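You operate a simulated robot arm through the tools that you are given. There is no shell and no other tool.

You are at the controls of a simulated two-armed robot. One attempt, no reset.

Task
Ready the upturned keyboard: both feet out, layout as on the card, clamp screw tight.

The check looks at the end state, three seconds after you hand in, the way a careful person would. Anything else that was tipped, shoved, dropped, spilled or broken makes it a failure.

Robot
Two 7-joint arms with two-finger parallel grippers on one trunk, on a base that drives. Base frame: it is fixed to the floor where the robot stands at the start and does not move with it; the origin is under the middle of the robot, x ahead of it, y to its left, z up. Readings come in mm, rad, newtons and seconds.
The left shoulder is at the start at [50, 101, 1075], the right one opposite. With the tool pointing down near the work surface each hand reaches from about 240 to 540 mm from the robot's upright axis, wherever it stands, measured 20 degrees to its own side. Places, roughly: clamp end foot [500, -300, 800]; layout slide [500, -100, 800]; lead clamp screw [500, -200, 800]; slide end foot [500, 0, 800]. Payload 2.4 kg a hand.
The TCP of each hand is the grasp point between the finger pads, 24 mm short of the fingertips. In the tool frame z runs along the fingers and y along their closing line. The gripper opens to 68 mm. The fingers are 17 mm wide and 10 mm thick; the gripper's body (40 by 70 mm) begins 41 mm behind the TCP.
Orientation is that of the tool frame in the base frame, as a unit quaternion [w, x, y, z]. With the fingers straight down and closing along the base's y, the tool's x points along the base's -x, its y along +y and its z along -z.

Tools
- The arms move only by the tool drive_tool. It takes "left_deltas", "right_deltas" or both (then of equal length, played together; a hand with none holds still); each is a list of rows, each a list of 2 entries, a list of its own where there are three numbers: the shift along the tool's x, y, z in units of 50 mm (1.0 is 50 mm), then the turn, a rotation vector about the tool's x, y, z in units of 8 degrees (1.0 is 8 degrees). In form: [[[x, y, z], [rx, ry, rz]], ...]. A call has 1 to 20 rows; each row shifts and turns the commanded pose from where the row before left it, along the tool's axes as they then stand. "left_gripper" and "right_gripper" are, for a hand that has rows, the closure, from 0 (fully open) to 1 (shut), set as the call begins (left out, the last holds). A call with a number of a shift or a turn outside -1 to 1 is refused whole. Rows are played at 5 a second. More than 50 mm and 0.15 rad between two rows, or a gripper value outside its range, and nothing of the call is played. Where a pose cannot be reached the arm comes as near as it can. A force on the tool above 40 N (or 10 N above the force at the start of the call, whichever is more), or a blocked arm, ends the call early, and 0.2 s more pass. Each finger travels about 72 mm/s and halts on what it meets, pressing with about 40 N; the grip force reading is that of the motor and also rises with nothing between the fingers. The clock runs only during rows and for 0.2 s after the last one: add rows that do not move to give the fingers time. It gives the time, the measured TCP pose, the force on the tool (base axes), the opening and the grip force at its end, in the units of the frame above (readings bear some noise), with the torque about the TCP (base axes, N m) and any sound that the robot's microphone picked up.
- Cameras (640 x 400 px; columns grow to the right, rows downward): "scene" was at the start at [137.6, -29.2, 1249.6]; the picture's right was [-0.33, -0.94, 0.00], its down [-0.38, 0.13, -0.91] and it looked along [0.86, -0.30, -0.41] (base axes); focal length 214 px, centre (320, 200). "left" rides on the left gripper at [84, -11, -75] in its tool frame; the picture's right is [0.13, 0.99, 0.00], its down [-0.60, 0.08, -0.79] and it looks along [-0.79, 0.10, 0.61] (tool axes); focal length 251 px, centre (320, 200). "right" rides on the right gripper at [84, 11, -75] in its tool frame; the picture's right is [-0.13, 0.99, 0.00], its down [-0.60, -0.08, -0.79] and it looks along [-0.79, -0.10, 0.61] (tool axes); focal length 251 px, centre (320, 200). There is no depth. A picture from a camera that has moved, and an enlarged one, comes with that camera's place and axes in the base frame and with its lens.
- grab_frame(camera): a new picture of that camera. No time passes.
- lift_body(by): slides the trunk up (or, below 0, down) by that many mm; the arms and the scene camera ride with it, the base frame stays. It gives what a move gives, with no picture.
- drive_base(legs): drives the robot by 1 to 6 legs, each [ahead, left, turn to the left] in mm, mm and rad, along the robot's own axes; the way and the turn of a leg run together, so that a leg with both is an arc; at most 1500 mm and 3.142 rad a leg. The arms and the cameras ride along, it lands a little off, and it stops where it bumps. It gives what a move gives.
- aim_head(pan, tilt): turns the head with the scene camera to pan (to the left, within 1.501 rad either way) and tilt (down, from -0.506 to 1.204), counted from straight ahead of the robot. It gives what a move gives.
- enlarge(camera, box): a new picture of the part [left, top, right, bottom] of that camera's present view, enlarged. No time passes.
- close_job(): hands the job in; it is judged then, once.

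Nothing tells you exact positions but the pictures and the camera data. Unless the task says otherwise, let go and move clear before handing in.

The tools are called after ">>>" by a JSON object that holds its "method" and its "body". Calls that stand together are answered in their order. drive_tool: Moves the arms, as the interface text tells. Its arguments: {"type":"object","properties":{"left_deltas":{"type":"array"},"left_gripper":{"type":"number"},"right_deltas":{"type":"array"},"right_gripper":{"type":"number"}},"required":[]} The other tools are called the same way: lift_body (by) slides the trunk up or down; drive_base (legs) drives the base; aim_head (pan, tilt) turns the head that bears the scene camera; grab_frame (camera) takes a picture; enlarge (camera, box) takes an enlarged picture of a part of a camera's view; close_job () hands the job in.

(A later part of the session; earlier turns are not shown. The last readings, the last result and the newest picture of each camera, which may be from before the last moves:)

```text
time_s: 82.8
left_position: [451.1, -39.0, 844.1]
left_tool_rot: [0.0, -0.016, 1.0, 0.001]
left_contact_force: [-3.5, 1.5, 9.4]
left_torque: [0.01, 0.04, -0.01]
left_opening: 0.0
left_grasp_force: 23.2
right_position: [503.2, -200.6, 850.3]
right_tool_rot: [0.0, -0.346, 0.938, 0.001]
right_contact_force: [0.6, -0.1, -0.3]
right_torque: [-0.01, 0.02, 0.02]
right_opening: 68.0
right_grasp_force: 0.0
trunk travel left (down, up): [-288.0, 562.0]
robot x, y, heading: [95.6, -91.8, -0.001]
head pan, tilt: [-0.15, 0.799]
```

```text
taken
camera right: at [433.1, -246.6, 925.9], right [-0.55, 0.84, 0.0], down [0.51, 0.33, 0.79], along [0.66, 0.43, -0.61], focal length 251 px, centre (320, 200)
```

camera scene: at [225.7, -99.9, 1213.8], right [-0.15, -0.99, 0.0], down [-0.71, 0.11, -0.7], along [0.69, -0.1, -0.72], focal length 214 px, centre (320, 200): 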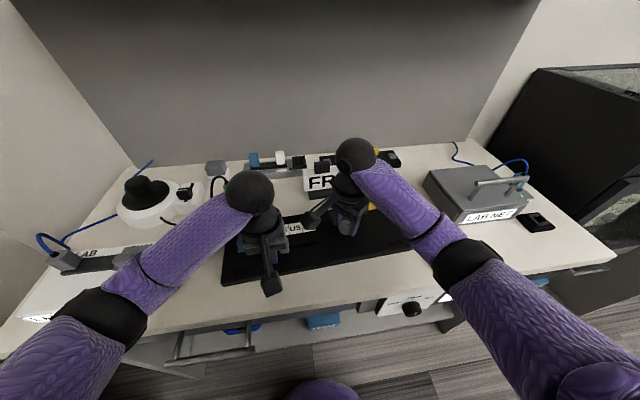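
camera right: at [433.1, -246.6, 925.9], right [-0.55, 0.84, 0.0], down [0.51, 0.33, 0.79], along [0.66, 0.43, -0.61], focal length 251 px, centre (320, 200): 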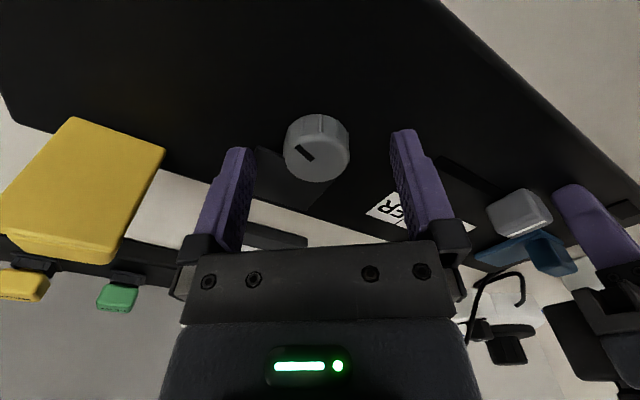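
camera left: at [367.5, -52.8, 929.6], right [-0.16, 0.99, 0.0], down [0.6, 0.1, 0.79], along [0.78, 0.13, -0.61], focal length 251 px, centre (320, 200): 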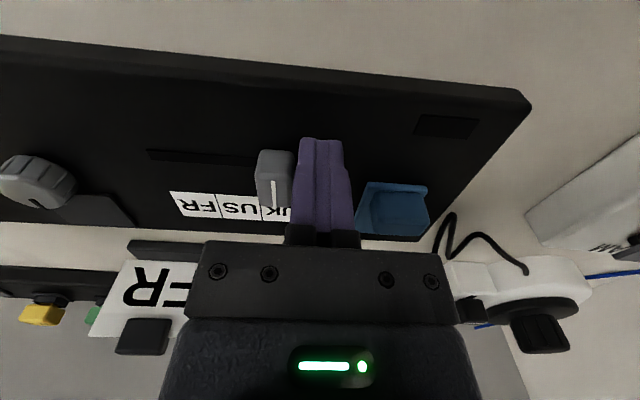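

Close again and turn the second stroke.

>>> {"method": "drive_tool", "body": {"right_deltas": [[[0, 0, 0], [0, 0, 0]], [[0, 0, 0], [0, 0, 0]], [[0, 0, 0], [0, 0, 0]], [[0, 0, 0], [0, 0, 0]]], "right_gripper": 1.0}}

>>> {"method": "drive_tool", "body": {"right_deltas": [[[0, 0, 0], [0, 0, 0.6]], [[0, 0, 0], [0, 0, 0.8]], [[0, 0, 0], [0, 0, 0.8]], [[0, 0, 0], [0, 0, 0.8]], [[0, 0, 0], [0, 0, 0.8]], [[0, 0, 0], [0, 0, 0.8]], [[0, 0, 0], [0, 0, 0]]]}}

>>> {"method": "grab_frame", "body": {"camera": "right"}}

```text
time_s: 83.8
left_position: [452.0, -39.8, 844.8]
left_tool_rot: [0.0, -0.016, 1.0, 0.001]
left_contact_force: [-13.9, 11.2, 19.5]
left_torque: [0.23, 0.13, 0.08]
left_opening: 0.0
left_grasp_force: 23.5
right_position: [504.9, -200.4, 851.2]
right_tool_rot: [0.0, -0.344, 0.939, 0.001]
right_contact_force: [17.6, -14.8, -0.1]
right_torque: [-0.41, -0.63, 0.05]
right_opening: 30.5
right_grasp_force: 39.7
trunk travel left (down, up): [-288.0, 562.0]
robot x, y, heading: [94.1, -90.5, -0.001]
head pan, tilt: [-0.15, 0.799]
```

```text
time_s: 85.4
left_position: [452.3, -40.0, 843.9]
left_tool_rot: [0.0, -0.017, 1.0, 0.001]
left_contact_force: [-4.5, 18.4, 21.7]
left_torque: [0.38, 0.13, -0.07]
left_opening: 0.0
left_grasp_force: 23.7
right_position: [504.6, -202.1, 849.9]
right_tool_rot: [-0.001, -0.029, 1.0, 0.0]
right_contact_force: [13.4, -29.6, 1.6]
right_torque: [-0.78, -0.55, 0.02]
right_opening: 30.7
right_grasp_force: 40.1
trunk travel left (down, up): [-288.0, 562.0]
robot x, y, heading: [97.5, -87.6, -0.001]
head pan, tilt: [-0.15, 0.799]
```

```text
taken
camera right: at [419.7, -196.1, 926.0], right [0.07, 1.0, 0.0], down [0.61, -0.04, 0.79], along [0.79, -0.06, -0.61], focal length 251 px, centre (320, 200)
```

right: 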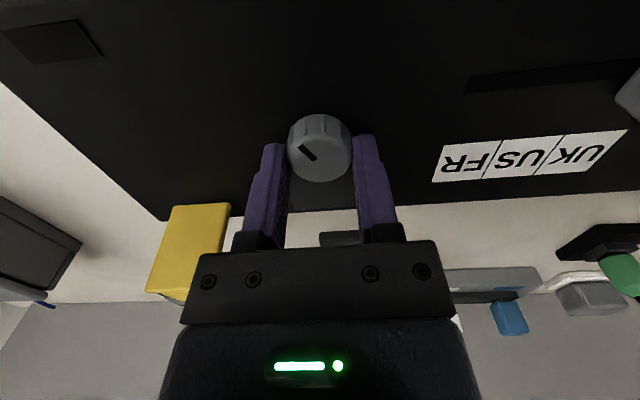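

There's some side load, so I'll re-centre on the knob and continue.

>>> {"method": "drive_tool", "body": {"right_deltas": [[[-0.008, -0.022, 0], [0, 0, 0]], [[0, 0, 0], [0, 0, 0.8]], [[0, 0, 0], [0, 0, 0.8]], [[0, 0, 0], [0, 0, 0.8]], [[0, 0, 0], [0, 0, 0.8]], [[0, 0, 0], [0, 0, 0.8]], [[0, 0, 0], [0, 0, 0.8]], [[0, 0, 0], [0, 0, 0.8]], [[0, 0, 0], [0, 0, 0.8]], [[0, 0, 0], [0, 0, 0]]]}}

>>> {"method": "grab_frame", "body": {"camera": "right"}}

```text
time_s: 87.6
left_position: [451.3, -40.6, 844.8]
left_tool_rot: [0.0, -0.016, 1.0, 0.001]
left_contact_force: [4.4, -2.5, 4.6]
left_torque: [-0.03, -0.17, 0.02]
left_opening: 0.0
left_grasp_force: 23.4
right_position: [502.8, -201.6, 851.0]
right_tool_rot: [-0.002, 0.403, 0.915, 0.0]
right_contact_force: [-5.8, -17.2, 10.0]
right_torque: [-0.23, 0.33, 0.01]
right_opening: 30.6
right_grasp_force: 39.8
trunk travel left (down, up): [-288.0, 562.0]
robot x, y, heading: [94.9, -86.0, -0.001]
head pan, tilt: [-0.15, 0.799]
```

```text
taken
camera right: at [455.3, -133.7, 926.1], right [0.82, 0.57, 0.0], down [0.35, -0.5, 0.79], along [0.45, -0.65, -0.61], focal length 251 px, centre (320, 200)
```

right: 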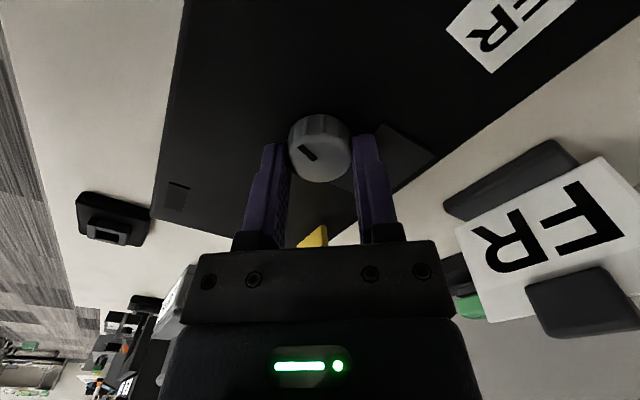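

>>> {"method": "drive_tool", "body": {"right_deltas": [[[0.006, -0.008, 0], [0, 0, 0.8]], [[0, 0, 0], [0, 0, 0.8]], [[0, 0, 0], [0, 0, 0.8]], [[0, 0, 0], [0, 0, 0.5]], [[0, 0, 0], [0, 0, 0]]]}}

>>> {"method": "drive_tool", "body": {"right_deltas": [[[0, 0, 0], [0, 0, 0]], [[0, 0, 0], [0, 0, 0]], [[0, 0, 0], [0, 0, 0]]], "right_gripper": 0.0}}

>>> {"method": "drive_tool", "body": {"right_deltas": [[[0, 0, 0], [0, 0, -1]], [[0, 0, 0], [0, 0, -1]], [[0, 0, 0], [0, 0, -1]], [[0, 0, 0], [0, 0, -1]], [[0, 0, 0], [0, 0, -1]], [[0, 0, 0], [0, 0, -1]], [[0, 0, 0], [0, 0, -1]], [[0, 0, 0], [0, 0, -1]], [[0, 0, 0], [0, 0, -1]], [[0, 0, 0], [0, 0, -1]], [[0, 0, 0], [0, 0, -1]], [[0, 0, 0], [0, 0, -1]], [[0, 0, 0], [0, 0, -1]], [[0, 0, 0], [0, 0, -1]], [[0, 0, 0], [0, 0, 0]]]}}

>>> {"method": "grab_frame", "body": {"camera": "right"}}

```text
time_s: 88.8
left_position: [450.6, -40.5, 843.6]
left_tool_rot: [0.0, -0.016, 1.0, 0.001]
left_contact_force: [0.0, 0.5, -0.1]
left_torque: [0.0, 0.01, 0.01]
left_opening: 0.0
left_grasp_force: 23.5
right_position: [501.9, -203.1, 850.2]
right_tool_rot: [0.0, 0.58, 0.814, 0.001]
right_contact_force: [0.3, -18.8, 19.4]
right_torque: [-0.38, -0.06, -0.01]
right_opening: 30.4
right_grasp_force: 39.8
trunk travel left (down, up): [-288.0, 562.0]
robot x, y, heading: [94.8, -89.5, -0.001]
head pan, tilt: [-0.15, 0.799]
```

```text
time_s: 89.6
left_position: [452.6, -39.2, 844.1]
left_tool_rot: [0.0, -0.017, 1.0, 0.0]
left_contact_force: [-2.3, -3.6, 8.9]
left_torque: [-0.09, 0.04, 0.08]
left_opening: 0.0
left_grasp_force: 23.1
right_position: [502.9, -201.9, 850.2]
right_tool_rot: [-0.001, 0.578, 0.816, -0.001]
right_contact_force: [0.8, -0.8, -0.8]
right_torque: [-0.01, -0.04, 0.0]
right_opening: 68.1
right_grasp_force: 0.0
trunk travel left (down, up): [-288.0, 562.0]
robot x, y, heading: [96.1, -91.7, 0.002]
head pan, tilt: [-0.15, 0.799]
```

```text
time_s: 92.8
left_position: [450.3, -39.6, 843.2]
left_tool_rot: [0.0, -0.017, 1.0, 0.001]
left_contact_force: [0.9, -1.2, 13.7]
left_torque: [-0.06, -0.05, 0.05]
left_opening: 0.1
left_grasp_force: 23.3
right_position: [503.6, -202.5, 850.4]
right_tool_rot: [0.0, -0.353, 0.936, 0.0]
right_contact_force: [-0.1, -0.5, 0.4]
right_torque: [-0.02, -0.02, 0.01]
right_opening: 68.1
right_grasp_force: 0.1
trunk travel left (down, up): [-288.0, 562.0]
robot x, y, heading: [92.3, -88.3, 0.0]
head pan, tilt: [-0.15, 0.799]
```

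```text
taken
camera right: at [433.2, -249.4, 926.3], right [-0.56, 0.83, 0.0], down [0.51, 0.34, 0.79], along [0.66, 0.44, -0.61], focal length 251 px, centre (320, 200)
```

right: 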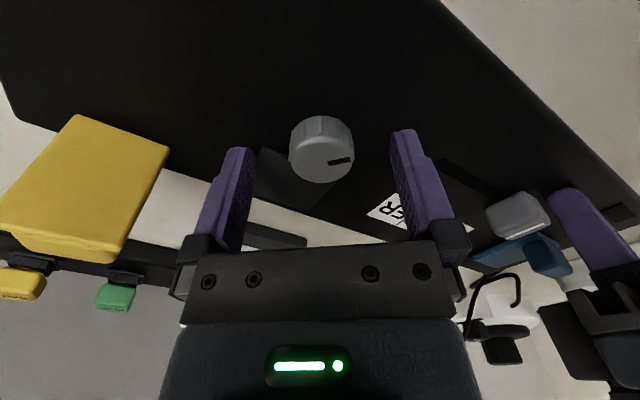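

About 224° total so far. Third stroke.

>>> {"method": "drive_tool", "body": {"right_deltas": [[[0, 0, 0], [0, 0, 0]], [[0, 0, 0], [0, 0, 0]], [[0, 0, 0], [0, 0, 0]], [[0, 0, 0], [0, 0, 0]]], "right_gripper": 1.0}}

>>> {"method": "drive_tool", "body": {"right_deltas": [[[0, 0, 0], [0, 0, 0.6]], [[0, 0, 0], [0, 0, 0.8]], [[0, 0, 0], [0, 0, 0.8]], [[0, 0, 0], [0, 0, 0.8]], [[0, 0, 0], [0, 0, 0.8]], [[0, 0, 0], [0, 0, 0.8]], [[0, 0, 0], [0, 0, 0]]]}}

>>> {"method": "grab_frame", "body": {"camera": "right"}}

```text
time_s: 93.8
left_position: [451.1, -40.5, 843.4]
left_tool_rot: [0.0, -0.016, 1.0, 0.0]
left_contact_force: [6.4, -6.1, 8.8]
left_torque: [-0.1, -0.12, 0.0]
left_opening: 0.0
left_grasp_force: 24.2
right_position: [503.7, -201.7, 850.1]
right_tool_rot: [-0.001, -0.353, 0.936, 0.001]
right_contact_force: [-8.8, 7.4, 2.4]
right_torque: [0.24, 0.3, -0.02]
right_opening: 30.6
right_grasp_force: 40.2
trunk travel left (down, up): [-288.0, 562.0]
robot x, y, heading: [96.6, -89.1, 0.001]
head pan, tilt: [-0.15, 0.799]
```

```text
time_s: 95.4
left_position: [452.0, -40.2, 843.9]
left_tool_rot: [0.0, -0.016, 1.0, 0.0]
left_contact_force: [4.0, -4.5, 6.9]
left_torque: [-0.02, -0.15, -0.05]
left_opening: 0.0
left_grasp_force: 23.7
right_position: [501.5, -200.5, 850.9]
right_tool_rot: [-0.001, -0.038, 0.999, 0.001]
right_contact_force: [-8.3, 6.2, 7.0]
right_torque: [0.16, 0.7, -0.02]
right_opening: 30.5
right_grasp_force: 40.1
trunk travel left (down, up): [-288.0, 562.0]
robot x, y, heading: [97.1, -94.2, -0.004]
head pan, tilt: [-0.15, 0.799]
```

```text
taken
camera right: at [418.5, -197.2, 926.3], right [0.05, 1.0, 0.0], down [0.61, -0.03, 0.79], along [0.79, -0.04, -0.61], focal length 251 px, centre (320, 200)
```

right: 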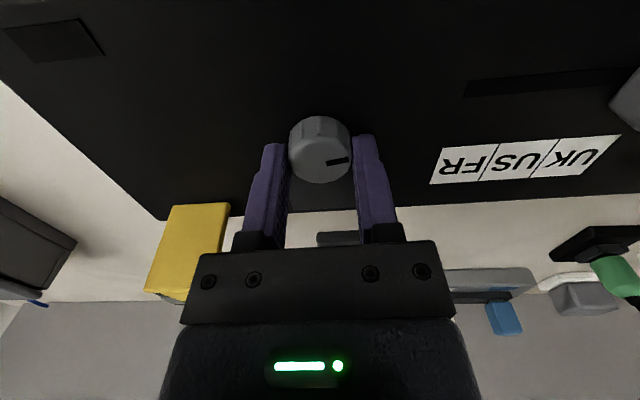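

>>> {"method": "drive_tool", "body": {"right_deltas": [[[0.004, 0.004, 0], [0, 0, 0.6]], [[0, 0, 0], [0, 0, 0.6]], [[0, 0, 0], [0, 0, 0.6]], [[0, 0, 0], [0, 0, 0.6]], [[0, 0, 0], [0, 0, 0.6]], [[0, 0, 0], [0, 0, 0.6]], [[0, 0, 0], [0, 0, 0]]]}}

>>> {"method": "grab_frame", "body": {"camera": "right"}}

```text
time_s: 97.0
left_position: [450.6, -39.9, 843.7]
left_tool_rot: [0.0, -0.017, 1.0, 0.001]
left_contact_force: [-2.1, 4.4, 5.6]
left_torque: [0.12, -0.01, 0.04]
left_opening: 0.0
left_grasp_force: 23.6
right_position: [502.0, -201.2, 849.9]
right_tool_rot: [-0.001, 0.212, 0.977, 0.0]
right_contact_force: [-3.2, -8.0, 6.7]
right_torque: [-0.38, -0.17, 0.46]
right_opening: 30.3
right_grasp_force: 40.1
trunk travel left (down, up): [-288.0, 562.0]
robot x, y, heading: [92.1, -91.9, -0.001]
head pan, tilt: [-0.15, 0.799]
```

```text
taken
camera right: at [431.1, -157.0, 925.7], right [0.53, 0.85, 0.0], down [0.52, -0.32, 0.79], along [0.67, -0.42, -0.61], focal length 251 px, centre (320, 200)
```

right: 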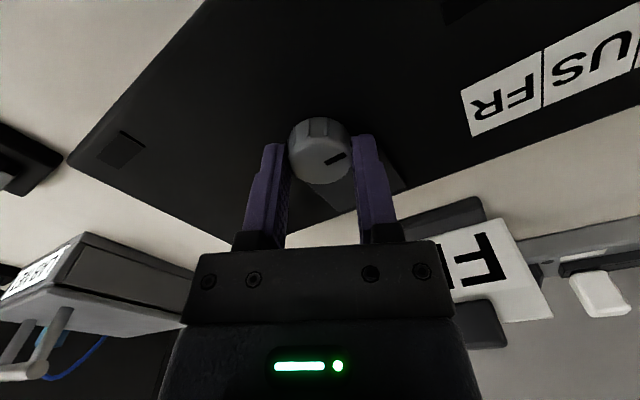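

There's a reaction torque of 0.46 Nm now, so the screw is coming up tight at around 270–280°. I'll turn a bit more to confirm.

>>> {"method": "enlarge", "body": {"camera": "right", "box": [270, 100, 370, 200]}}

>>> {"method": "drive_tool", "body": {"right_deltas": [[[0, 0, 0], [0, 0, 0.4]], [[0, 0, 0], [0, 0, 0.4]], [[0, 0, 0], [0, 0, 0.4]], [[0, 0, 0], [0, 0, 0]]]}}

>>> {"method": "enlarge", "body": {"camera": "right", "box": [270, 100, 370, 200]}}

```text
4.00 times, centred on (320, 150) of right
camera zoom: at [431.1, -157.0, 925.7], right [0.53, 0.85, 0.0], down [0.52, -0.32, 0.79], along [0.67, -0.42, -0.61], focal length 1006 px, centre (320, 400)
```

zoom: 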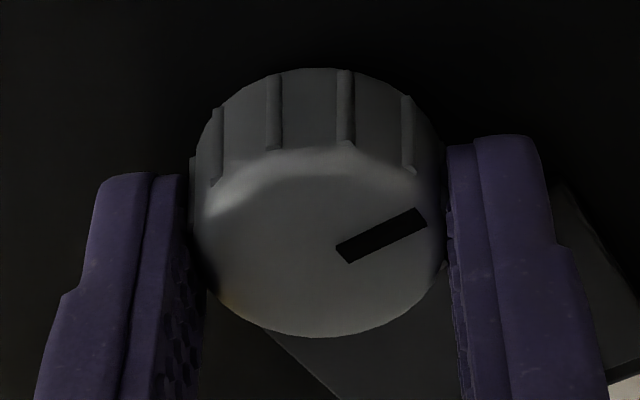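

```text
time_s: 98.0
left_position: [451.3, -40.4, 844.0]
left_tool_rot: [0.0, -0.016, 1.0, 0.0]
left_contact_force: [-0.7, 4.4, 4.9]
left_torque: [0.11, -0.03, 0.06]
left_opening: 0.2
left_grasp_force: 24.2
right_position: [502.4, -200.6, 849.5]
right_tool_rot: [-0.001, 0.292, 0.956, 0.0]
right_contact_force: [-2.4, -12.0, 3.6]
right_torque: [-0.42, 0.07, 0.49]
right_opening: 30.5
right_grasp_force: 39.6
trunk travel left (down, up): [-288.0, 562.0]
robot x, y, heading: [93.5, -93.1, -0.001]
head pan, tilt: [-0.15, 0.799]
```

```text
4.00 times, centred on (320, 150) of right
camera zoom: at [439.9, -145.9, 925.8], right [0.66, 0.75, 0.0], down [0.46, -0.4, 0.79], along [0.59, -0.52, -0.61], focal length 1006 px, centre (320, 400)
```

zoom: 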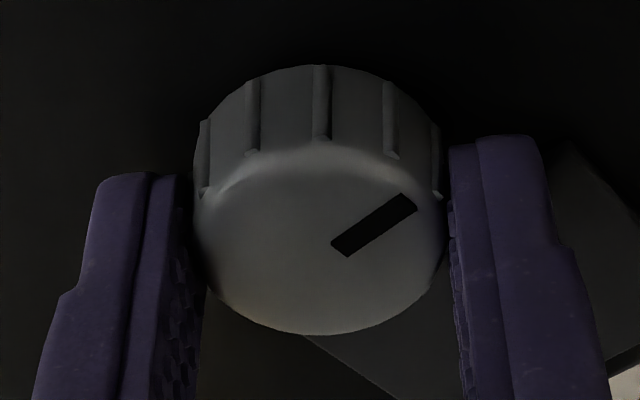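

The knob now slips in the grip at 0.49 Nm with its mark fixed pointing left, exactly 270° from the start. So the screw is tight against its stop. I'll release it, raise the right hand and square it up.

>>> {"method": "drive_tool", "body": {"right_deltas": [[[0, 0, 0], [0, 0, 0]], [[0, 0, 0], [0, 0, 0]], [[0, 0, 0], [0, 0, 0]]], "right_gripper": 0.0}}

>>> {"method": "drive_tool", "body": {"right_deltas": [[[0, 0, -0.6], [0, 0, 0]], [[0, 0, -0.6], [0, 0, -0.6]], [[0, 0, -0.4], [0, 0, -1]], [[0, 0, 0], [0, 0, -1]], [[0, 0, 0], [0, 0, -1]], [[0, 0, 0], [0, 0, -1]], [[0, 0, 0], [0, 0, 0]]], "left_deltas": [[[0, 0, -0.3], [0, 0, 0]], [[0, 0, -0.6], [0, 0, 0]], [[0.3, 0.2, -0.6], [0, 0, 0]], [[0.3, 0.2, -0.3], [0, 0, 0]], [[0, 0, 0], [0, 0, 0]], [[0, 0, 0], [0, 0, 0]], [[0, 0, 0], [0, 0, 0]]]}}

>>> {"method": "grab_frame", "body": {"camera": "right"}}

>>> {"method": "grab_frame", "body": {"camera": "left"}}

>>> {"method": "enlarge", "body": {"camera": "scene", "box": [200, 150, 440, 300]}}

```text
time_s: 98.8
left_position: [452.6, -39.3, 844.2]
left_tool_rot: [0.0, -0.017, 1.0, 0.0]
left_contact_force: [-3.2, -4.8, 7.0]
left_torque: [-0.13, 0.06, -0.06]
left_opening: 0.1
left_grasp_force: 23.6
right_position: [501.5, -201.4, 849.4]
right_tool_rot: [-0.002, 0.292, 0.956, 0.001]
right_contact_force: [-0.2, 0.8, 0.3]
right_torque: [-0.03, -0.03, -0.02]
right_opening: 67.8
right_grasp_force: 0.3
trunk travel left (down, up): [-288.0, 562.0]
robot x, y, heading: [94.8, -86.1, 0.001]
head pan, tilt: [-0.15, 0.799]
```

```text
time_s: 100.4
left_position: [418.6, -19.8, 933.8]
left_tool_rot: [-0.001, -0.016, 1.0, 0.0]
left_contact_force: [0.0, 0.4, 0.3]
left_torque: [0.03, 0.0, -0.03]
left_opening: 0.0
left_grasp_force: 23.5
right_position: [504.1, -201.8, 929.1]
right_tool_rot: [-0.001, -0.024, 1.0, 0.001]
right_contact_force: [-0.3, 0.5, 0.1]
right_torque: [-0.02, 0.02, 0.0]
right_opening: 67.7
right_grasp_force: 0.1
trunk travel left (down, up): [-288.0, 562.0]
robot x, y, heading: [95.2, -87.7, -0.001]
head pan, tilt: [-0.15, 0.799]
```

```text
taken
camera right: at [420.0, -194.6, 1004.9], right [0.08, 1.0, 0.0], down [0.61, -0.05, 0.79], along [0.79, -0.06, -0.61], focal length 251 px, centre (320, 200)
```

right: 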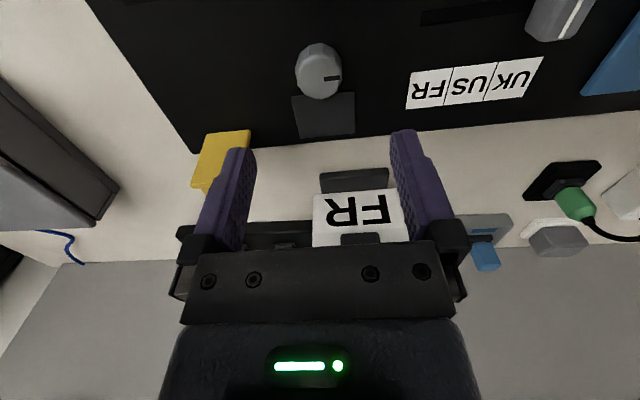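

```text
taken
camera left: at [334.9, -33.9, 1010.3], right [-0.16, 0.99, 0.0], down [0.6, 0.1, 0.79], along [0.78, 0.13, -0.61], focal length 251 px, centre (320, 200)
```

left: 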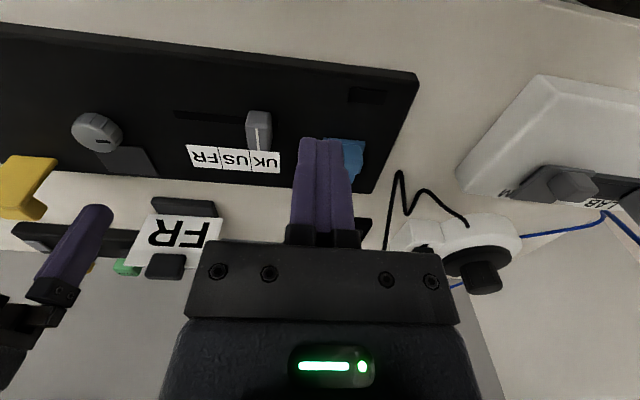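

```text
2.67 times, centred on (320, 225) of scene
camera zoom: at [226.4, -100.7, 1213.7], right [-0.15, -0.99, 0.0], down [-0.71, 0.11, -0.7], along [0.69, -0.1, -0.72], focal length 572 px, centre (320, 133)
```

zoom: 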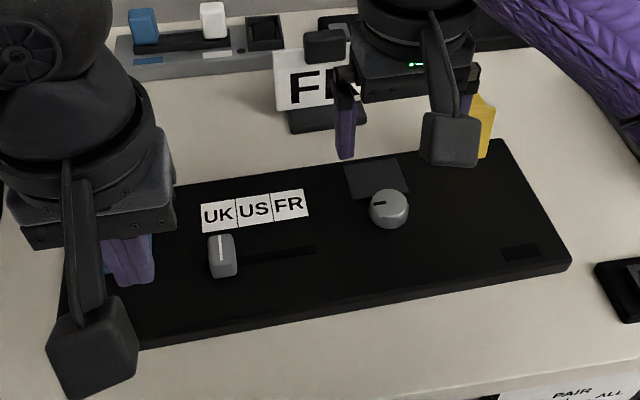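

The screw's mark now points left. Next is the slide; I'll locate its knob and the labels precisely.

>>> {"method": "enlarge", "body": {"camera": "left", "box": [150, 80, 310, 190]}}

>>> {"method": "enlarge", "body": {"camera": "right", "box": [390, 0, 610, 120]}}

```text
3.64 times, centred on (230, 135) of left
camera zoom: at [334.9, -33.9, 1010.3], right [-0.16, 0.99, 0.0], down [0.6, 0.1, 0.79], along [0.78, 0.13, -0.61], focal length 914 px, centre (647, 436)
```

zoom: 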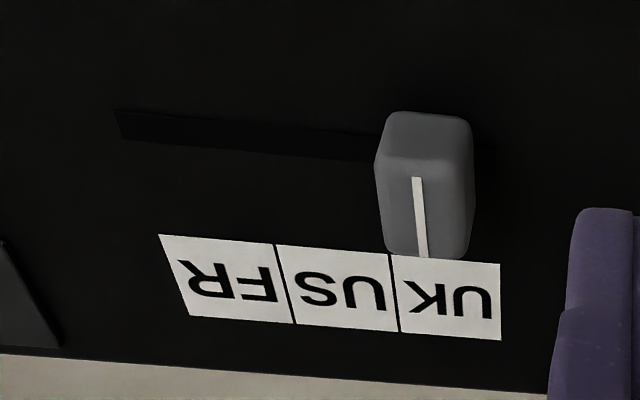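

```text
2.91 times, centred on (500, 60) of right
camera zoom: at [420.0, -194.6, 1004.9], right [0.08, 1.0, 0.0], down [0.61, -0.05, 0.79], along [0.79, -0.06, -0.61], focal length 731 px, centre (-204, 607)
```

zoom: 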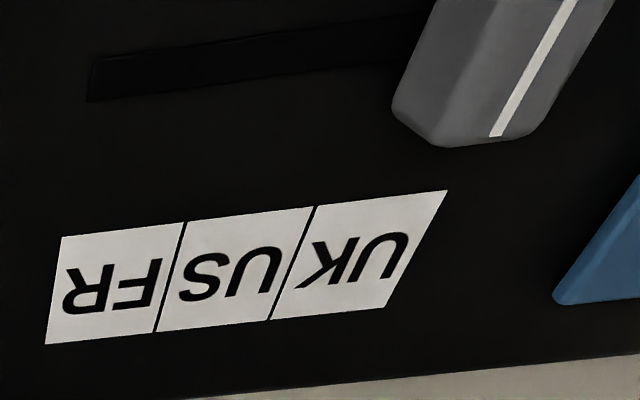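

The slide knob is at about (475, -62), and FR needs a shift of about 60 mm toward -y. The right hand will press the board near (455, -230) while the left grips the slide.

>>> {"method": "drive_tool", "body": {"right_deltas": [[[0.34, -0.17, 0.2], [0, 0, 0]], [[0.33, -0.17, 0.3], [0, 0, 0]], [[0.33, -0.17, 0.4], [0, 0, 0]], [[0, 0, 0.4], [0, 0, 0]], [[0, 0, 0.1], [0, 0, 0]]], "right_gripper": 1.0, "left_deltas": [[[-0.37, -0.3, 0.2], [0, 0, 0]], [[-0.37, -0.3, 0.2], [0, 0, 0]], [[-0.36, -0.29, 0.2], [0, 0, 0]], [[0, 0, 0], [0, 0, 0]], [[0, 0, 0], [0, 0, 0]]], "left_gripper": 0.0}}

>>> {"method": "grab_frame", "body": {"camera": "left"}}

>>> {"method": "grab_frame", "body": {"camera": "right"}}

```text
time_s: 101.6
left_position: [476.5, -60.7, 903.6]
left_tool_rot: [0.0, -0.017, 1.0, -0.001]
left_contact_force: [-1.0, 0.0, -0.7]
left_torque: [-0.01, 0.02, 0.02]
left_opening: 68.0
left_grasp_force: 0.0
right_position: [453.4, -229.4, 860.0]
right_tool_rot: [0.0, -0.024, 1.0, 0.001]
right_contact_force: [0.3, -0.1, -0.1]
right_torque: [-0.03, 0.0, -0.02]
right_opening: 0.2
right_grasp_force: 23.6
trunk travel left (down, up): [-288.0, 562.0]
robot x, y, heading: [93.8, -90.7, 0.0]
head pan, tilt: [-0.15, 0.799]
```

```text
taken
camera left: at [392.3, -75.0, 979.2], right [-0.16, 0.99, 0.0], down [0.6, 0.1, 0.79], along [0.78, 0.13, -0.61], focal length 251 px, centre (320, 200)
```

left: 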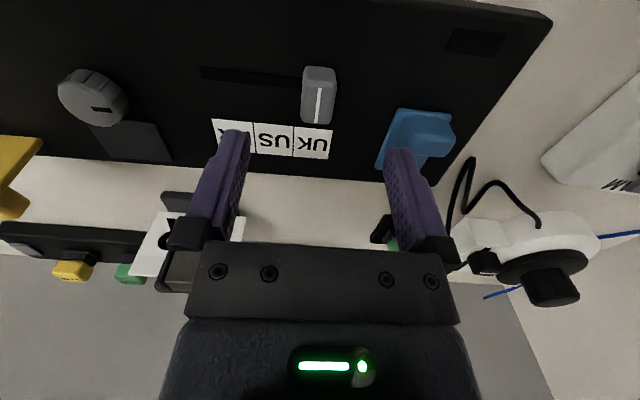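

```text
taken
camera right: at [369.7, -222.2, 936.1], right [0.08, 1.0, 0.0], down [0.61, -0.05, 0.79], along [0.79, -0.06, -0.61], focal length 251 px, centre (320, 200)
```

right: 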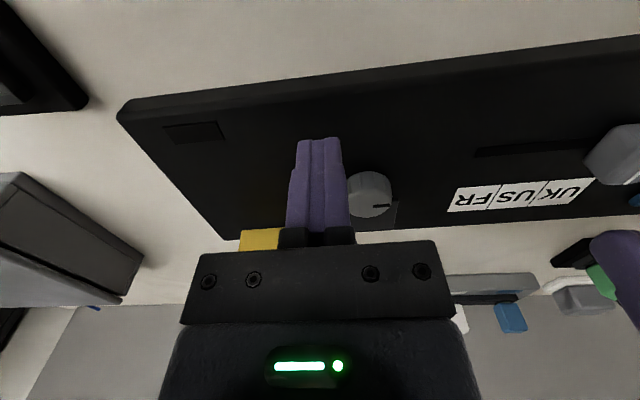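

The knob is centred under the left hand. I'll lower both: the left around the slide knob, the right into light contact.

>>> {"method": "drive_tool", "body": {"left_deltas": [[[0, 0, 0.3], [0, 0, 0]], [[0, 0, 0.3], [0, 0, 0]], [[0, 0, 0.3], [0, 0, 0]], [[0, 0, 0.19], [0, 0, 0]], [[0, 0, 0], [0, 0, 0]], [[0, 0, 0], [0, 0, 0]], [[0, 0, 0], [0, 0, 0]], [[0, 0, 0], [0, 0, 0]]], "right_deltas": [[[0, 0, 0.08], [0, 0, 0]], [[0, 0, 0.08], [0, 0, 0]], [[0, 0, 0.05], [0, 0, 0]], [[0, 0, 0.03], [0, 0, 0]], [[0, 0, 0.02], [0, 0, 0]], [[0, 0, 0.02], [0, 0, 0]], [[0, 0, 0.015], [0, 0, 0]], [[0, 0, 0.015], [0, 0, 0]]]}}

>>> {"method": "grab_frame", "body": {"camera": "left"}}

```text
time_s: 103.4
left_position: [476.0, -62.0, 848.6]
left_tool_rot: [0.0, -0.017, 1.0, 0.0]
left_contact_force: [-0.9, 0.6, 0.2]
left_torque: [-0.04, 0.01, -0.01]
left_opening: 68.0
left_grasp_force: 0.1
right_position: [454.9, -230.4, 843.2]
right_tool_rot: [-0.001, -0.025, 1.0, 0.001]
right_contact_force: [-0.4, 0.3, 1.1]
right_torque: [0.03, 0.03, 0.01]
right_opening: 0.0
right_grasp_force: 23.9
trunk travel left (down, up): [-288.0, 562.0]
robot x, y, heading: [95.2, -91.5, 0.001]
head pan, tilt: [-0.15, 0.799]
```

```text
taken
camera left: at [392.0, -75.5, 925.1], right [-0.16, 0.99, 0.0], down [0.6, 0.1, 0.79], along [0.78, 0.13, -0.61], focal length 251 px, centre (320, 200)
```

left: 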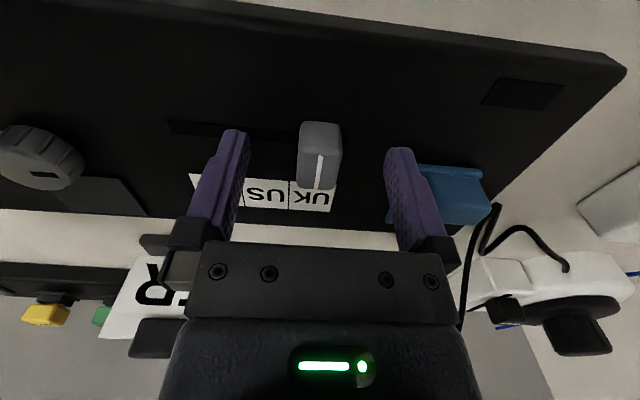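

The fingers straddle the knob. I'll close on it and add right-hand pressure.

>>> {"method": "drive_tool", "body": {"left_deltas": [[[0, 0, 0], [0, 0, 0]], [[0, 0, 0], [0, 0, 0]], [[0, 0, 0], [0, 0, 0]], [[0, 0, 0], [0, 0, 0]], [[0, 0, 0], [0, 0, 0]]], "left_gripper": 1.0, "right_deltas": [[[0, 0, 0.005], [0, 0, 0]], [[0, 0, 0.005], [0, 0, 0]], [[0, 0, 0.004], [0, 0, 0]], [[0, 0, 0], [0, 0, 0]], [[0, 0, 0], [0, 0, 0]]]}}

>>> {"method": "grab_frame", "body": {"camera": "left"}}

```text
time_s: 104.6
left_position: [475.5, -62.3, 849.8]
left_tool_rot: [-0.001, -0.015, 1.0, -0.001]
left_contact_force: [-0.5, -1.1, 0.4]
left_torque: [-0.03, 0.04, 0.59]
left_opening: 19.9
left_grasp_force: 37.4
right_position: [455.1, -229.8, 843.8]
right_tool_rot: [-0.001, -0.024, 1.0, 0.001]
right_contact_force: [1.1, -0.7, 0.5]
right_torque: [-0.01, -0.01, 0.01]
right_opening: 0.1
right_grasp_force: 24.0
trunk travel left (down, up): [-288.0, 562.0]
robot x, y, heading: [96.1, -89.2, -0.0]
head pan, tilt: [-0.15, 0.799]
```

```text
taken
camera left: at [392.0, -75.7, 925.1], right [-0.16, 0.99, 0.0], down [0.6, 0.1, 0.79], along [0.78, 0.13, -0.61], focal length 251 px, centre (320, 200)
```

left: 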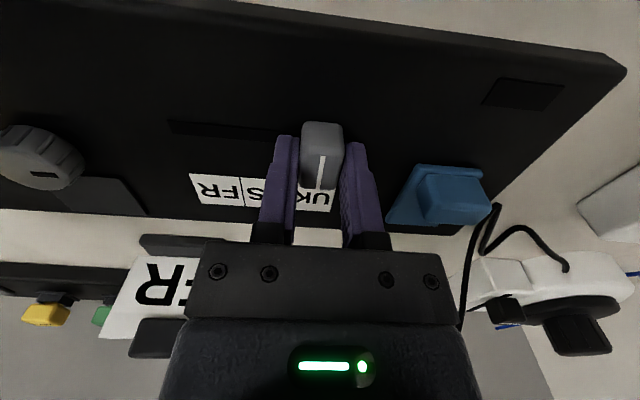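

>>> {"method": "drive_tool", "body": {"left_deltas": [[[0, 0, 0], [0, 0, -0.1]], [[0, 0, 0], [0, 0, 0]], [[0, 0, 0], [0, 0, 0]], [[0, 0, 0], [0, 0, 0]], [[0, 0, 0], [0, 0, 0]]], "right_deltas": [[[0, 0, 0.008], [0, 0, 0]], [[0, 0, 0.008], [0, 0, 0]], [[0, 0, 0.008], [0, 0, 0]], [[0, 0, 0], [0, 0, 0]], [[0, 0, 0], [0, 0, 0]]]}}

```text
time_s: 105.8
left_position: [475.5, -63.6, 849.6]
left_tool_rot: [0.001, -0.025, 1.0, 0.0]
left_contact_force: [-0.1, 0.5, 3.1]
left_torque: [0.0, 0.37, 0.0]
left_opening: 19.6
left_grasp_force: 37.3
right_position: [453.7, -228.4, 844.3]
right_tool_rot: [-0.001, -0.025, 1.0, 0.001]
right_contact_force: [-4.4, -0.3, 6.2]
right_torque: [-0.02, 0.12, 0.0]
right_opening: 0.0
right_grasp_force: 23.6
trunk travel left (down, up): [-288.0, 562.0]
robot x, y, heading: [95.8, -90.3, -0.0]
head pan, tilt: [-0.15, 0.799]
stopped in row 5 (right hand): the force on the tool passed its limit at 41 N (the readings are from after the stop); the commanded pose is now the measured one
```

Torque is settled. Now I'll slide the knob toward FR, the first half with the right hand holding.

>>> {"method": "drive_tool", "body": {"right_deltas": [[[0, 0, 0.006], [0, 0, 0]], [[0, 0, 0], [0, 0, 0]], [[0, 0, 0], [0, 0, 0]], [[0, 0, 0], [0, 0, 0]], [[0, 0, 0], [0, 0, 0]], [[0, 0, 0], [0, 0, 0]], [[0, 0, 0], [0, 0, 0]], [[0, 0, 0], [0, 0, 0]]], "left_deltas": [[[0, 0, 0], [0, 0, 0]], [[0, -0.1, 0], [0, 0, 0]], [[0, -0.1, 0], [0, 0, 0]], [[0, -0.1, 0], [0, 0, 0]], [[0, -0.1, 0], [0, 0, 0]], [[0, -0.1, 0], [0, 0, 0]], [[0, -0.1, 0], [0, 0, 0]], [[0, 0, 0], [0, 0, 0]]]}}

>>> {"method": "grab_frame", "body": {"camera": "left"}}

```text
time_s: 107.6
left_position: [476.5, -92.1, 848.3]
left_tool_rot: [0.001, -0.023, 1.0, 0.002]
left_contact_force: [-7.8, -0.8, 16.1]
left_torque: [0.14, -0.05, 0.07]
left_opening: 19.7
left_grasp_force: 37.2
right_position: [453.2, -229.4, 843.5]
right_tool_rot: [0.001, -0.024, 1.0, 0.0]
right_contact_force: [16.5, -0.9, 23.5]
right_torque: [-0.06, -0.19, -0.02]
right_opening: 0.0
right_grasp_force: 24.3
trunk travel left (down, up): [-288.0, 562.0]
robot x, y, heading: [97.8, -89.0, 0.004]
head pan, tilt: [-0.15, 0.799]
```

```text
taken
camera left: at [393.1, -106.8, 925.0], right [-0.18, 0.98, 0.0], down [0.6, 0.11, 0.79], along [0.78, 0.14, -0.61], focal length 251 px, centre (320, 200)
```

left: 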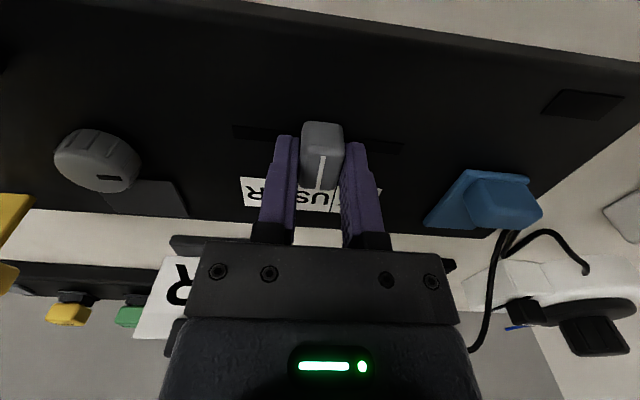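

It's at US now. On to FR.

>>> {"method": "drive_tool", "body": {"left_deltas": [[[0.006, 0, -0.008], [0, 0, 0]], [[0, -0.1, 0], [0, 0, 0]], [[0, -0.1, 0], [0, 0, 0]], [[0, -0.1, 0], [0, 0, 0]], [[0, -0.1, 0], [0, 0, 0]], [[0, -0.1, 0], [0, 0, 0]], [[0, -0.1, 0], [0, 0, 0]], [[0, 0, 0], [0, 0, 0]]]}}

>>> {"method": "grab_frame", "body": {"camera": "left"}}

>>> {"method": "enlarge", "body": {"camera": "left", "box": [220, 100, 420, 230]}}

```text
time_s: 108.4
left_position: [477.1, -100.2, 848.8]
left_tool_rot: [-0.001, -0.025, 1.0, 0.001]
left_contact_force: [1.0, -1.1, 6.2]
left_torque: [0.06, 0.55, 0.05]
left_opening: 19.7
left_grasp_force: 37.3
right_position: [453.7, -228.9, 844.6]
right_tool_rot: [0.002, -0.026, 1.0, 0.002]
right_contact_force: [-3.9, 0.7, 11.3]
right_torque: [-0.02, 0.18, 0.03]
right_opening: 0.1
right_grasp_force: 24.2
trunk travel left (down, up): [-288.0, 562.0]
robot x, y, heading: [96.6, -91.9, -0.001]
head pan, tilt: [-0.15, 0.799]
stopped in row 3 (right hand): the force on the tool passed its limit at 41 N (the readings are from after the stop); the commanded pose is now the measured one
```

```text
taken
camera left: at [393.7, -115.3, 925.1], right [-0.18, 0.98, 0.0], down [0.6, 0.11, 0.79], along [0.78, 0.14, -0.61], focal length 251 px, centre (320, 200)
```

left: 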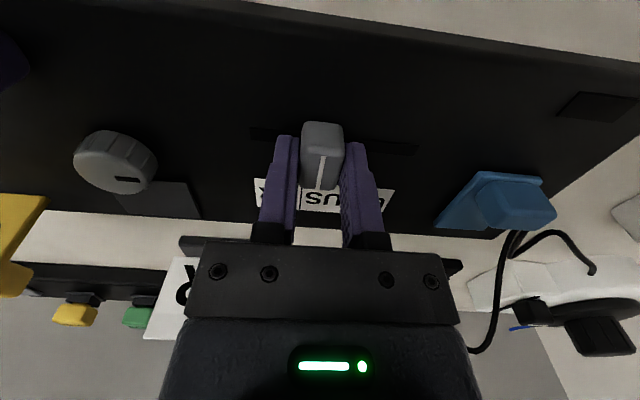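

```text
3.08 times, centred on (320, 165) of left
camera zoom: at [393.7, -115.3, 925.1], right [-0.18, 0.98, 0.0], down [0.6, 0.11, 0.79], along [0.78, 0.14, -0.61], focal length 774 px, centre (320, 308)
```

zoom: 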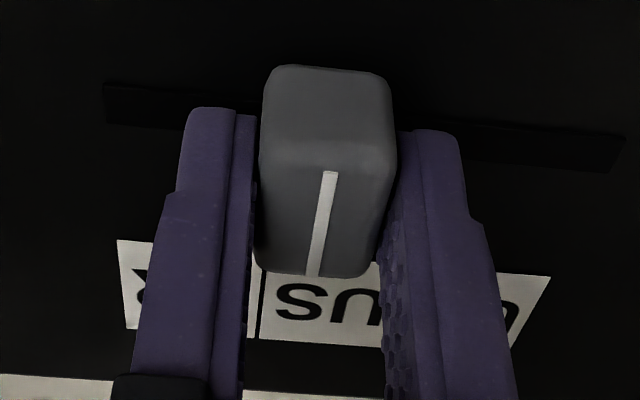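

The call stopped on the right hand's force limit, with the knob a third of the way from US to FR. I'll continue in gentler steps.

>>> {"method": "drive_tool", "body": {"left_deltas": [[[0, -0.07, -0.003], [0, 0, 0]], [[0, -0.07, 0], [0, 0, 0]], [[0, -0.07, 0], [0, 0, 0]], [[0, -0.07, 0], [0, 0, 0]], [[0, -0.07, 0], [0, 0, 0]], [[0, -0.06, 0], [0, 0, 0]], [[0, 0, 0], [0, 0, 0]]]}}

>>> {"method": "grab_frame", "body": {"camera": "left"}}

>>> {"method": "enlarge", "body": {"camera": "left", "box": [220, 100, 420, 230]}}

```text
time_s: 110.0
left_position: [478.7, -120.9, 849.2]
left_tool_rot: [-0.001, -0.025, 1.0, 0.001]
left_contact_force: [11.5, 0.6, 1.7]
left_torque: [-0.06, 0.25, -0.06]
left_opening: 19.6
left_grasp_force: 37.4
right_position: [453.9, -230.2, 844.0]
right_tool_rot: [0.001, -0.025, 1.0, 0.001]
right_contact_force: [-10.6, 0.8, 17.1]
right_torque: [0.0, 0.38, -0.06]
right_opening: 0.0
right_grasp_force: 23.5
trunk travel left (down, up): [-288.0, 562.0]
robot x, y, heading: [97.9, -86.0, 0.001]
head pan, tilt: [-0.15, 0.799]
```

```text
taken
camera left: at [394.5, -135.1, 925.0], right [-0.18, 0.98, 0.0], down [0.6, 0.11, 0.79], along [0.78, 0.14, -0.61], focal length 251 px, centre (320, 200)
```

left: 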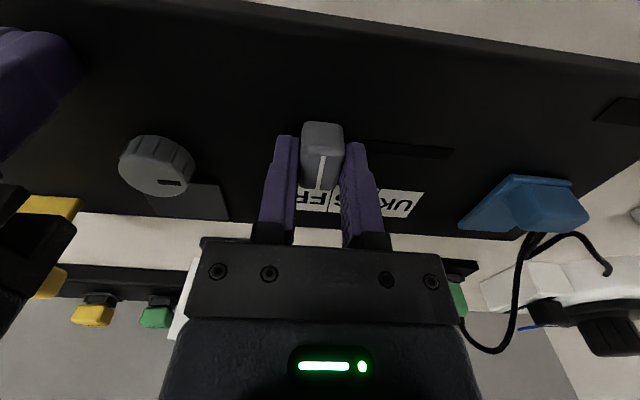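

```text
3.08 times, centred on (320, 165) of left
camera zoom: at [394.5, -135.1, 925.0], right [-0.18, 0.98, 0.0], down [0.6, 0.11, 0.79], along [0.78, 0.14, -0.61], focal length 774 px, centre (320, 308)
```

zoom: 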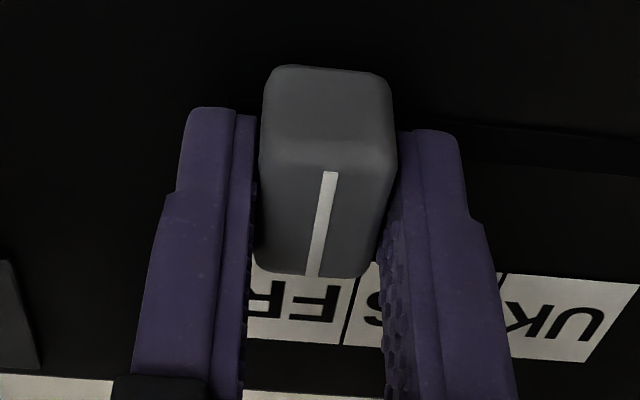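

The mark reads about 2 mm short of the FR label's centre. I'll nudge it onward and watch for a stop.

>>> {"method": "drive_tool", "body": {"left_deltas": [[[-0.006, -0.02, 0], [0, 0, 0]], [[0, -0.02, 0], [0, 0, 0]], [[0, 0, 0], [0, 0, 0]]]}}

>>> {"method": "enlarge", "body": {"camera": "left", "box": [220, 100, 420, 230]}}

```text
time_s: 110.8
left_position: [478.7, -122.0, 848.8]
left_tool_rot: [-0.002, -0.025, 1.0, 0.002]
left_contact_force: [4.2, 2.6, -2.8]
left_torque: [0.05, -0.98, -0.03]
left_opening: 20.0
left_grasp_force: 37.3
right_position: [454.2, -230.0, 844.2]
right_tool_rot: [0.002, -0.024, 1.0, 0.0]
right_contact_force: [-9.4, -2.4, 20.0]
right_torque: [-0.04, 0.37, 0.04]
right_opening: 0.0
right_grasp_force: 23.5
trunk travel left (down, up): [-288.0, 562.0]
robot x, y, heading: [95.2, -91.4, 0.001]
head pan, tilt: [-0.15, 0.799]
```

```text
3.08 times, centred on (320, 165) of left
camera zoom: at [394.8, -137.2, 925.2], right [-0.18, 0.98, 0.0], down [0.6, 0.11, 0.79], along [0.78, 0.14, -0.61], focal length 774 px, centre (320, 308)
```

zoom: 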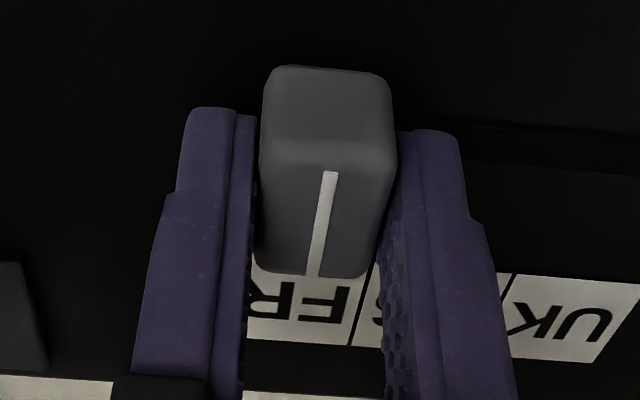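

The mark now lines up with FR to within about half a millimetre. I'll release the slide and lift both hands to check.

>>> {"method": "drive_tool", "body": {"left_deltas": [[[0, 0, 0], [0, 0, 0]], [[0, 0, 0], [0, 0, 0]], [[0, 0, 0], [0, 0, 0]]], "left_gripper": 0.0}}

>>> {"method": "drive_tool", "body": {"left_deltas": [[[0, 0, -0.5], [0, 0, 0]], [[0, 0, -0.5], [0, 0, 0]], [[0, 0.5, -0.3], [0, 0, 0]], [[0.3, 0.5, 0], [0, 0, 0]], [[0.3, 0.5, 0], [0, 0, 0]]], "right_deltas": [[[0, 0, -0.3], [0, 0, 0]], [[0, 0, -0.5], [0, 0, 0]], [[0, 0, -0.5], [0, 0, 0]], [[0, 0, 0], [0, 0, 0]], [[0, 0, 0], [0, 0, 0]]]}}

>>> {"method": "grab_frame", "body": {"camera": "left"}}

>>> {"method": "grab_frame", "body": {"camera": "right"}}

>>> {"method": "enlarge", "body": {"camera": "scene", "box": [200, 170, 440, 300]}}

```text
time_s: 111.6
left_position: [478.1, -123.2, 849.3]
left_tool_rot: [-0.001, -0.025, 1.0, 0.002]
left_contact_force: [0.1, -0.5, -0.6]
left_torque: [0.01, 0.0, -0.03]
left_opening: 67.9
left_grasp_force: 0.1
right_position: [453.1, -229.7, 844.0]
right_tool_rot: [0.002, -0.025, 1.0, 0.001]
right_contact_force: [-3.1, 1.3, 14.7]
right_torque: [0.0, 0.2, -0.1]
right_opening: 0.1
right_grasp_force: 23.7
trunk travel left (down, up): [-288.0, 562.0]
robot x, y, heading: [97.8, -89.7, -0.0]
head pan, tilt: [-0.15, 0.799]
```

```text
time_s: 112.8
left_position: [446.6, -49.5, 913.0]
left_tool_rot: [-0.002, -0.024, 1.0, 0.002]
left_contact_force: [-0.4, -0.3, 0.3]
left_torque: [0.01, -0.02, -0.01]
left_opening: 67.9
left_grasp_force: 0.1
right_position: [454.1, -229.7, 907.2]
right_tool_rot: [0.001, -0.025, 1.0, 0.0]
right_contact_force: [-0.9, -0.6, 0.4]
right_torque: [0.01, 0.03, -0.02]
right_opening: 0.0
right_grasp_force: 23.6
trunk travel left (down, up): [-288.0, 562.0]
robot x, y, heading: [95.0, -89.9, 0.002]
head pan, tilt: [-0.15, 0.799]
```

```text
taken
camera left: at [362.5, -64.4, 989.6], right [-0.18, 0.98, 0.0], down [0.6, 0.11, 0.79], along [0.78, 0.14, -0.61], focal length 251 px, centre (320, 200)
```

left: 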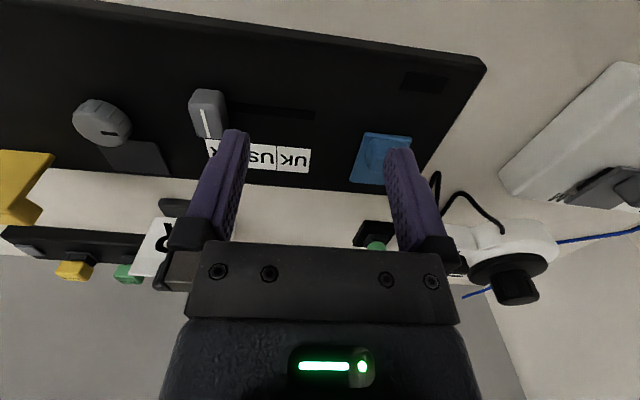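

```text
taken
camera right: at [370.8, -222.9, 983.0], right [0.08, 1.0, 0.0], down [0.61, -0.05, 0.79], along [0.79, -0.06, -0.61], focal length 251 px, centre (320, 200)
```

right: 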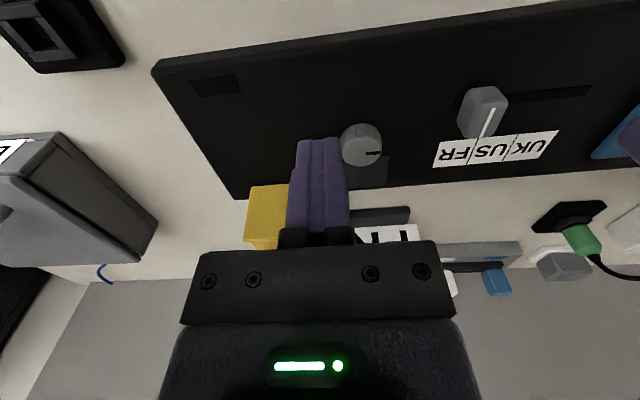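

```text
2.67 times, centred on (320, 235) of scene
camera zoom: at [226.4, -100.9, 1213.7], right [-0.15, -0.99, 0.0], down [-0.71, 0.11, -0.7], along [0.69, -0.1, -0.72], focal length 572 px, centre (320, 107)
```

zoom: 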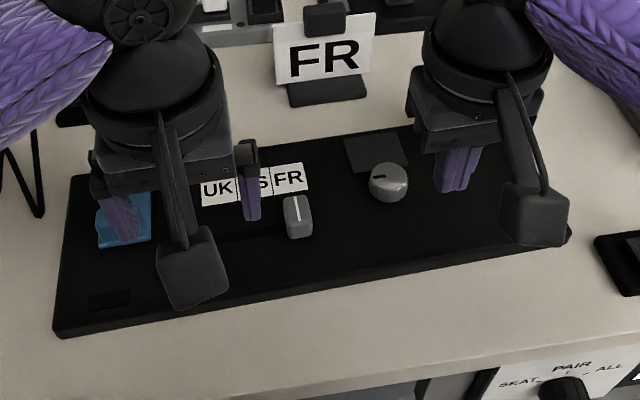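

The slide stands at FR. Now the blue foot: I'll measure its lug.

>>> {"method": "enlarge", "body": {"camera": "left", "box": [330, 110, 450, 200]}}

>>> {"method": "enlarge", "body": {"camera": "scene", "box": [215, 225, 285, 275]}}

>>> {"method": "enlarge", "body": {"camera": "left", "box": [150, 70, 330, 180]}}

```text
4.44 times, centred on (390, 155) of left
camera zoom: at [362.5, -64.4, 989.6], right [-0.18, 0.98, 0.0], down [0.6, 0.11, 0.79], along [0.78, 0.14, -0.61], focal length 1118 px, centre (9, 400)
```

zoom: 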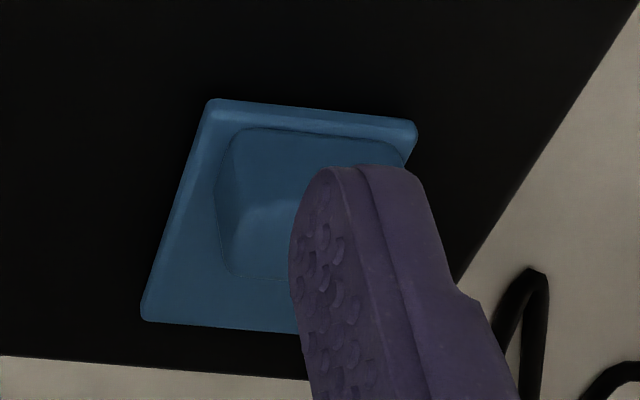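

```text
8.00 times, centred on (250, 250) of scene
camera zoom: at [226.4, -100.9, 1213.7], right [-0.15, -0.99, 0.0], down [-0.71, 0.11, -0.7], along [0.69, -0.1, -0.72], focal length 1716 px, centre (880, -200)
```

zoom: 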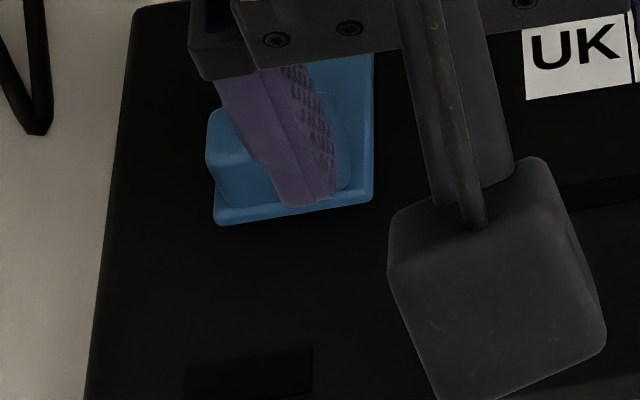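

```text
3.56 times, centred on (240, 125) of left
camera zoom: at [362.5, -64.4, 989.6], right [-0.18, 0.98, 0.0], down [0.6, 0.11, 0.79], along [0.78, 0.14, -0.61], focal length 894 px, centre (604, 467)
```

zoom: 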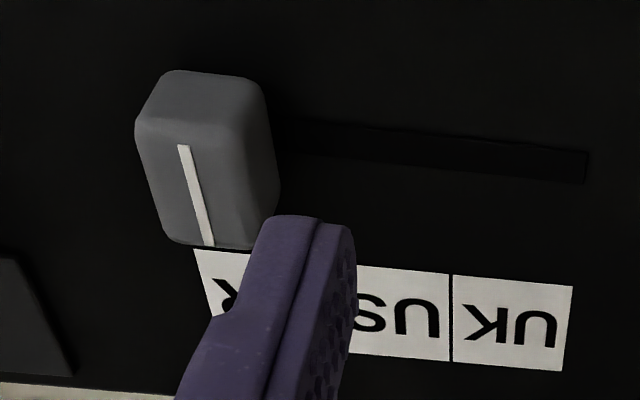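

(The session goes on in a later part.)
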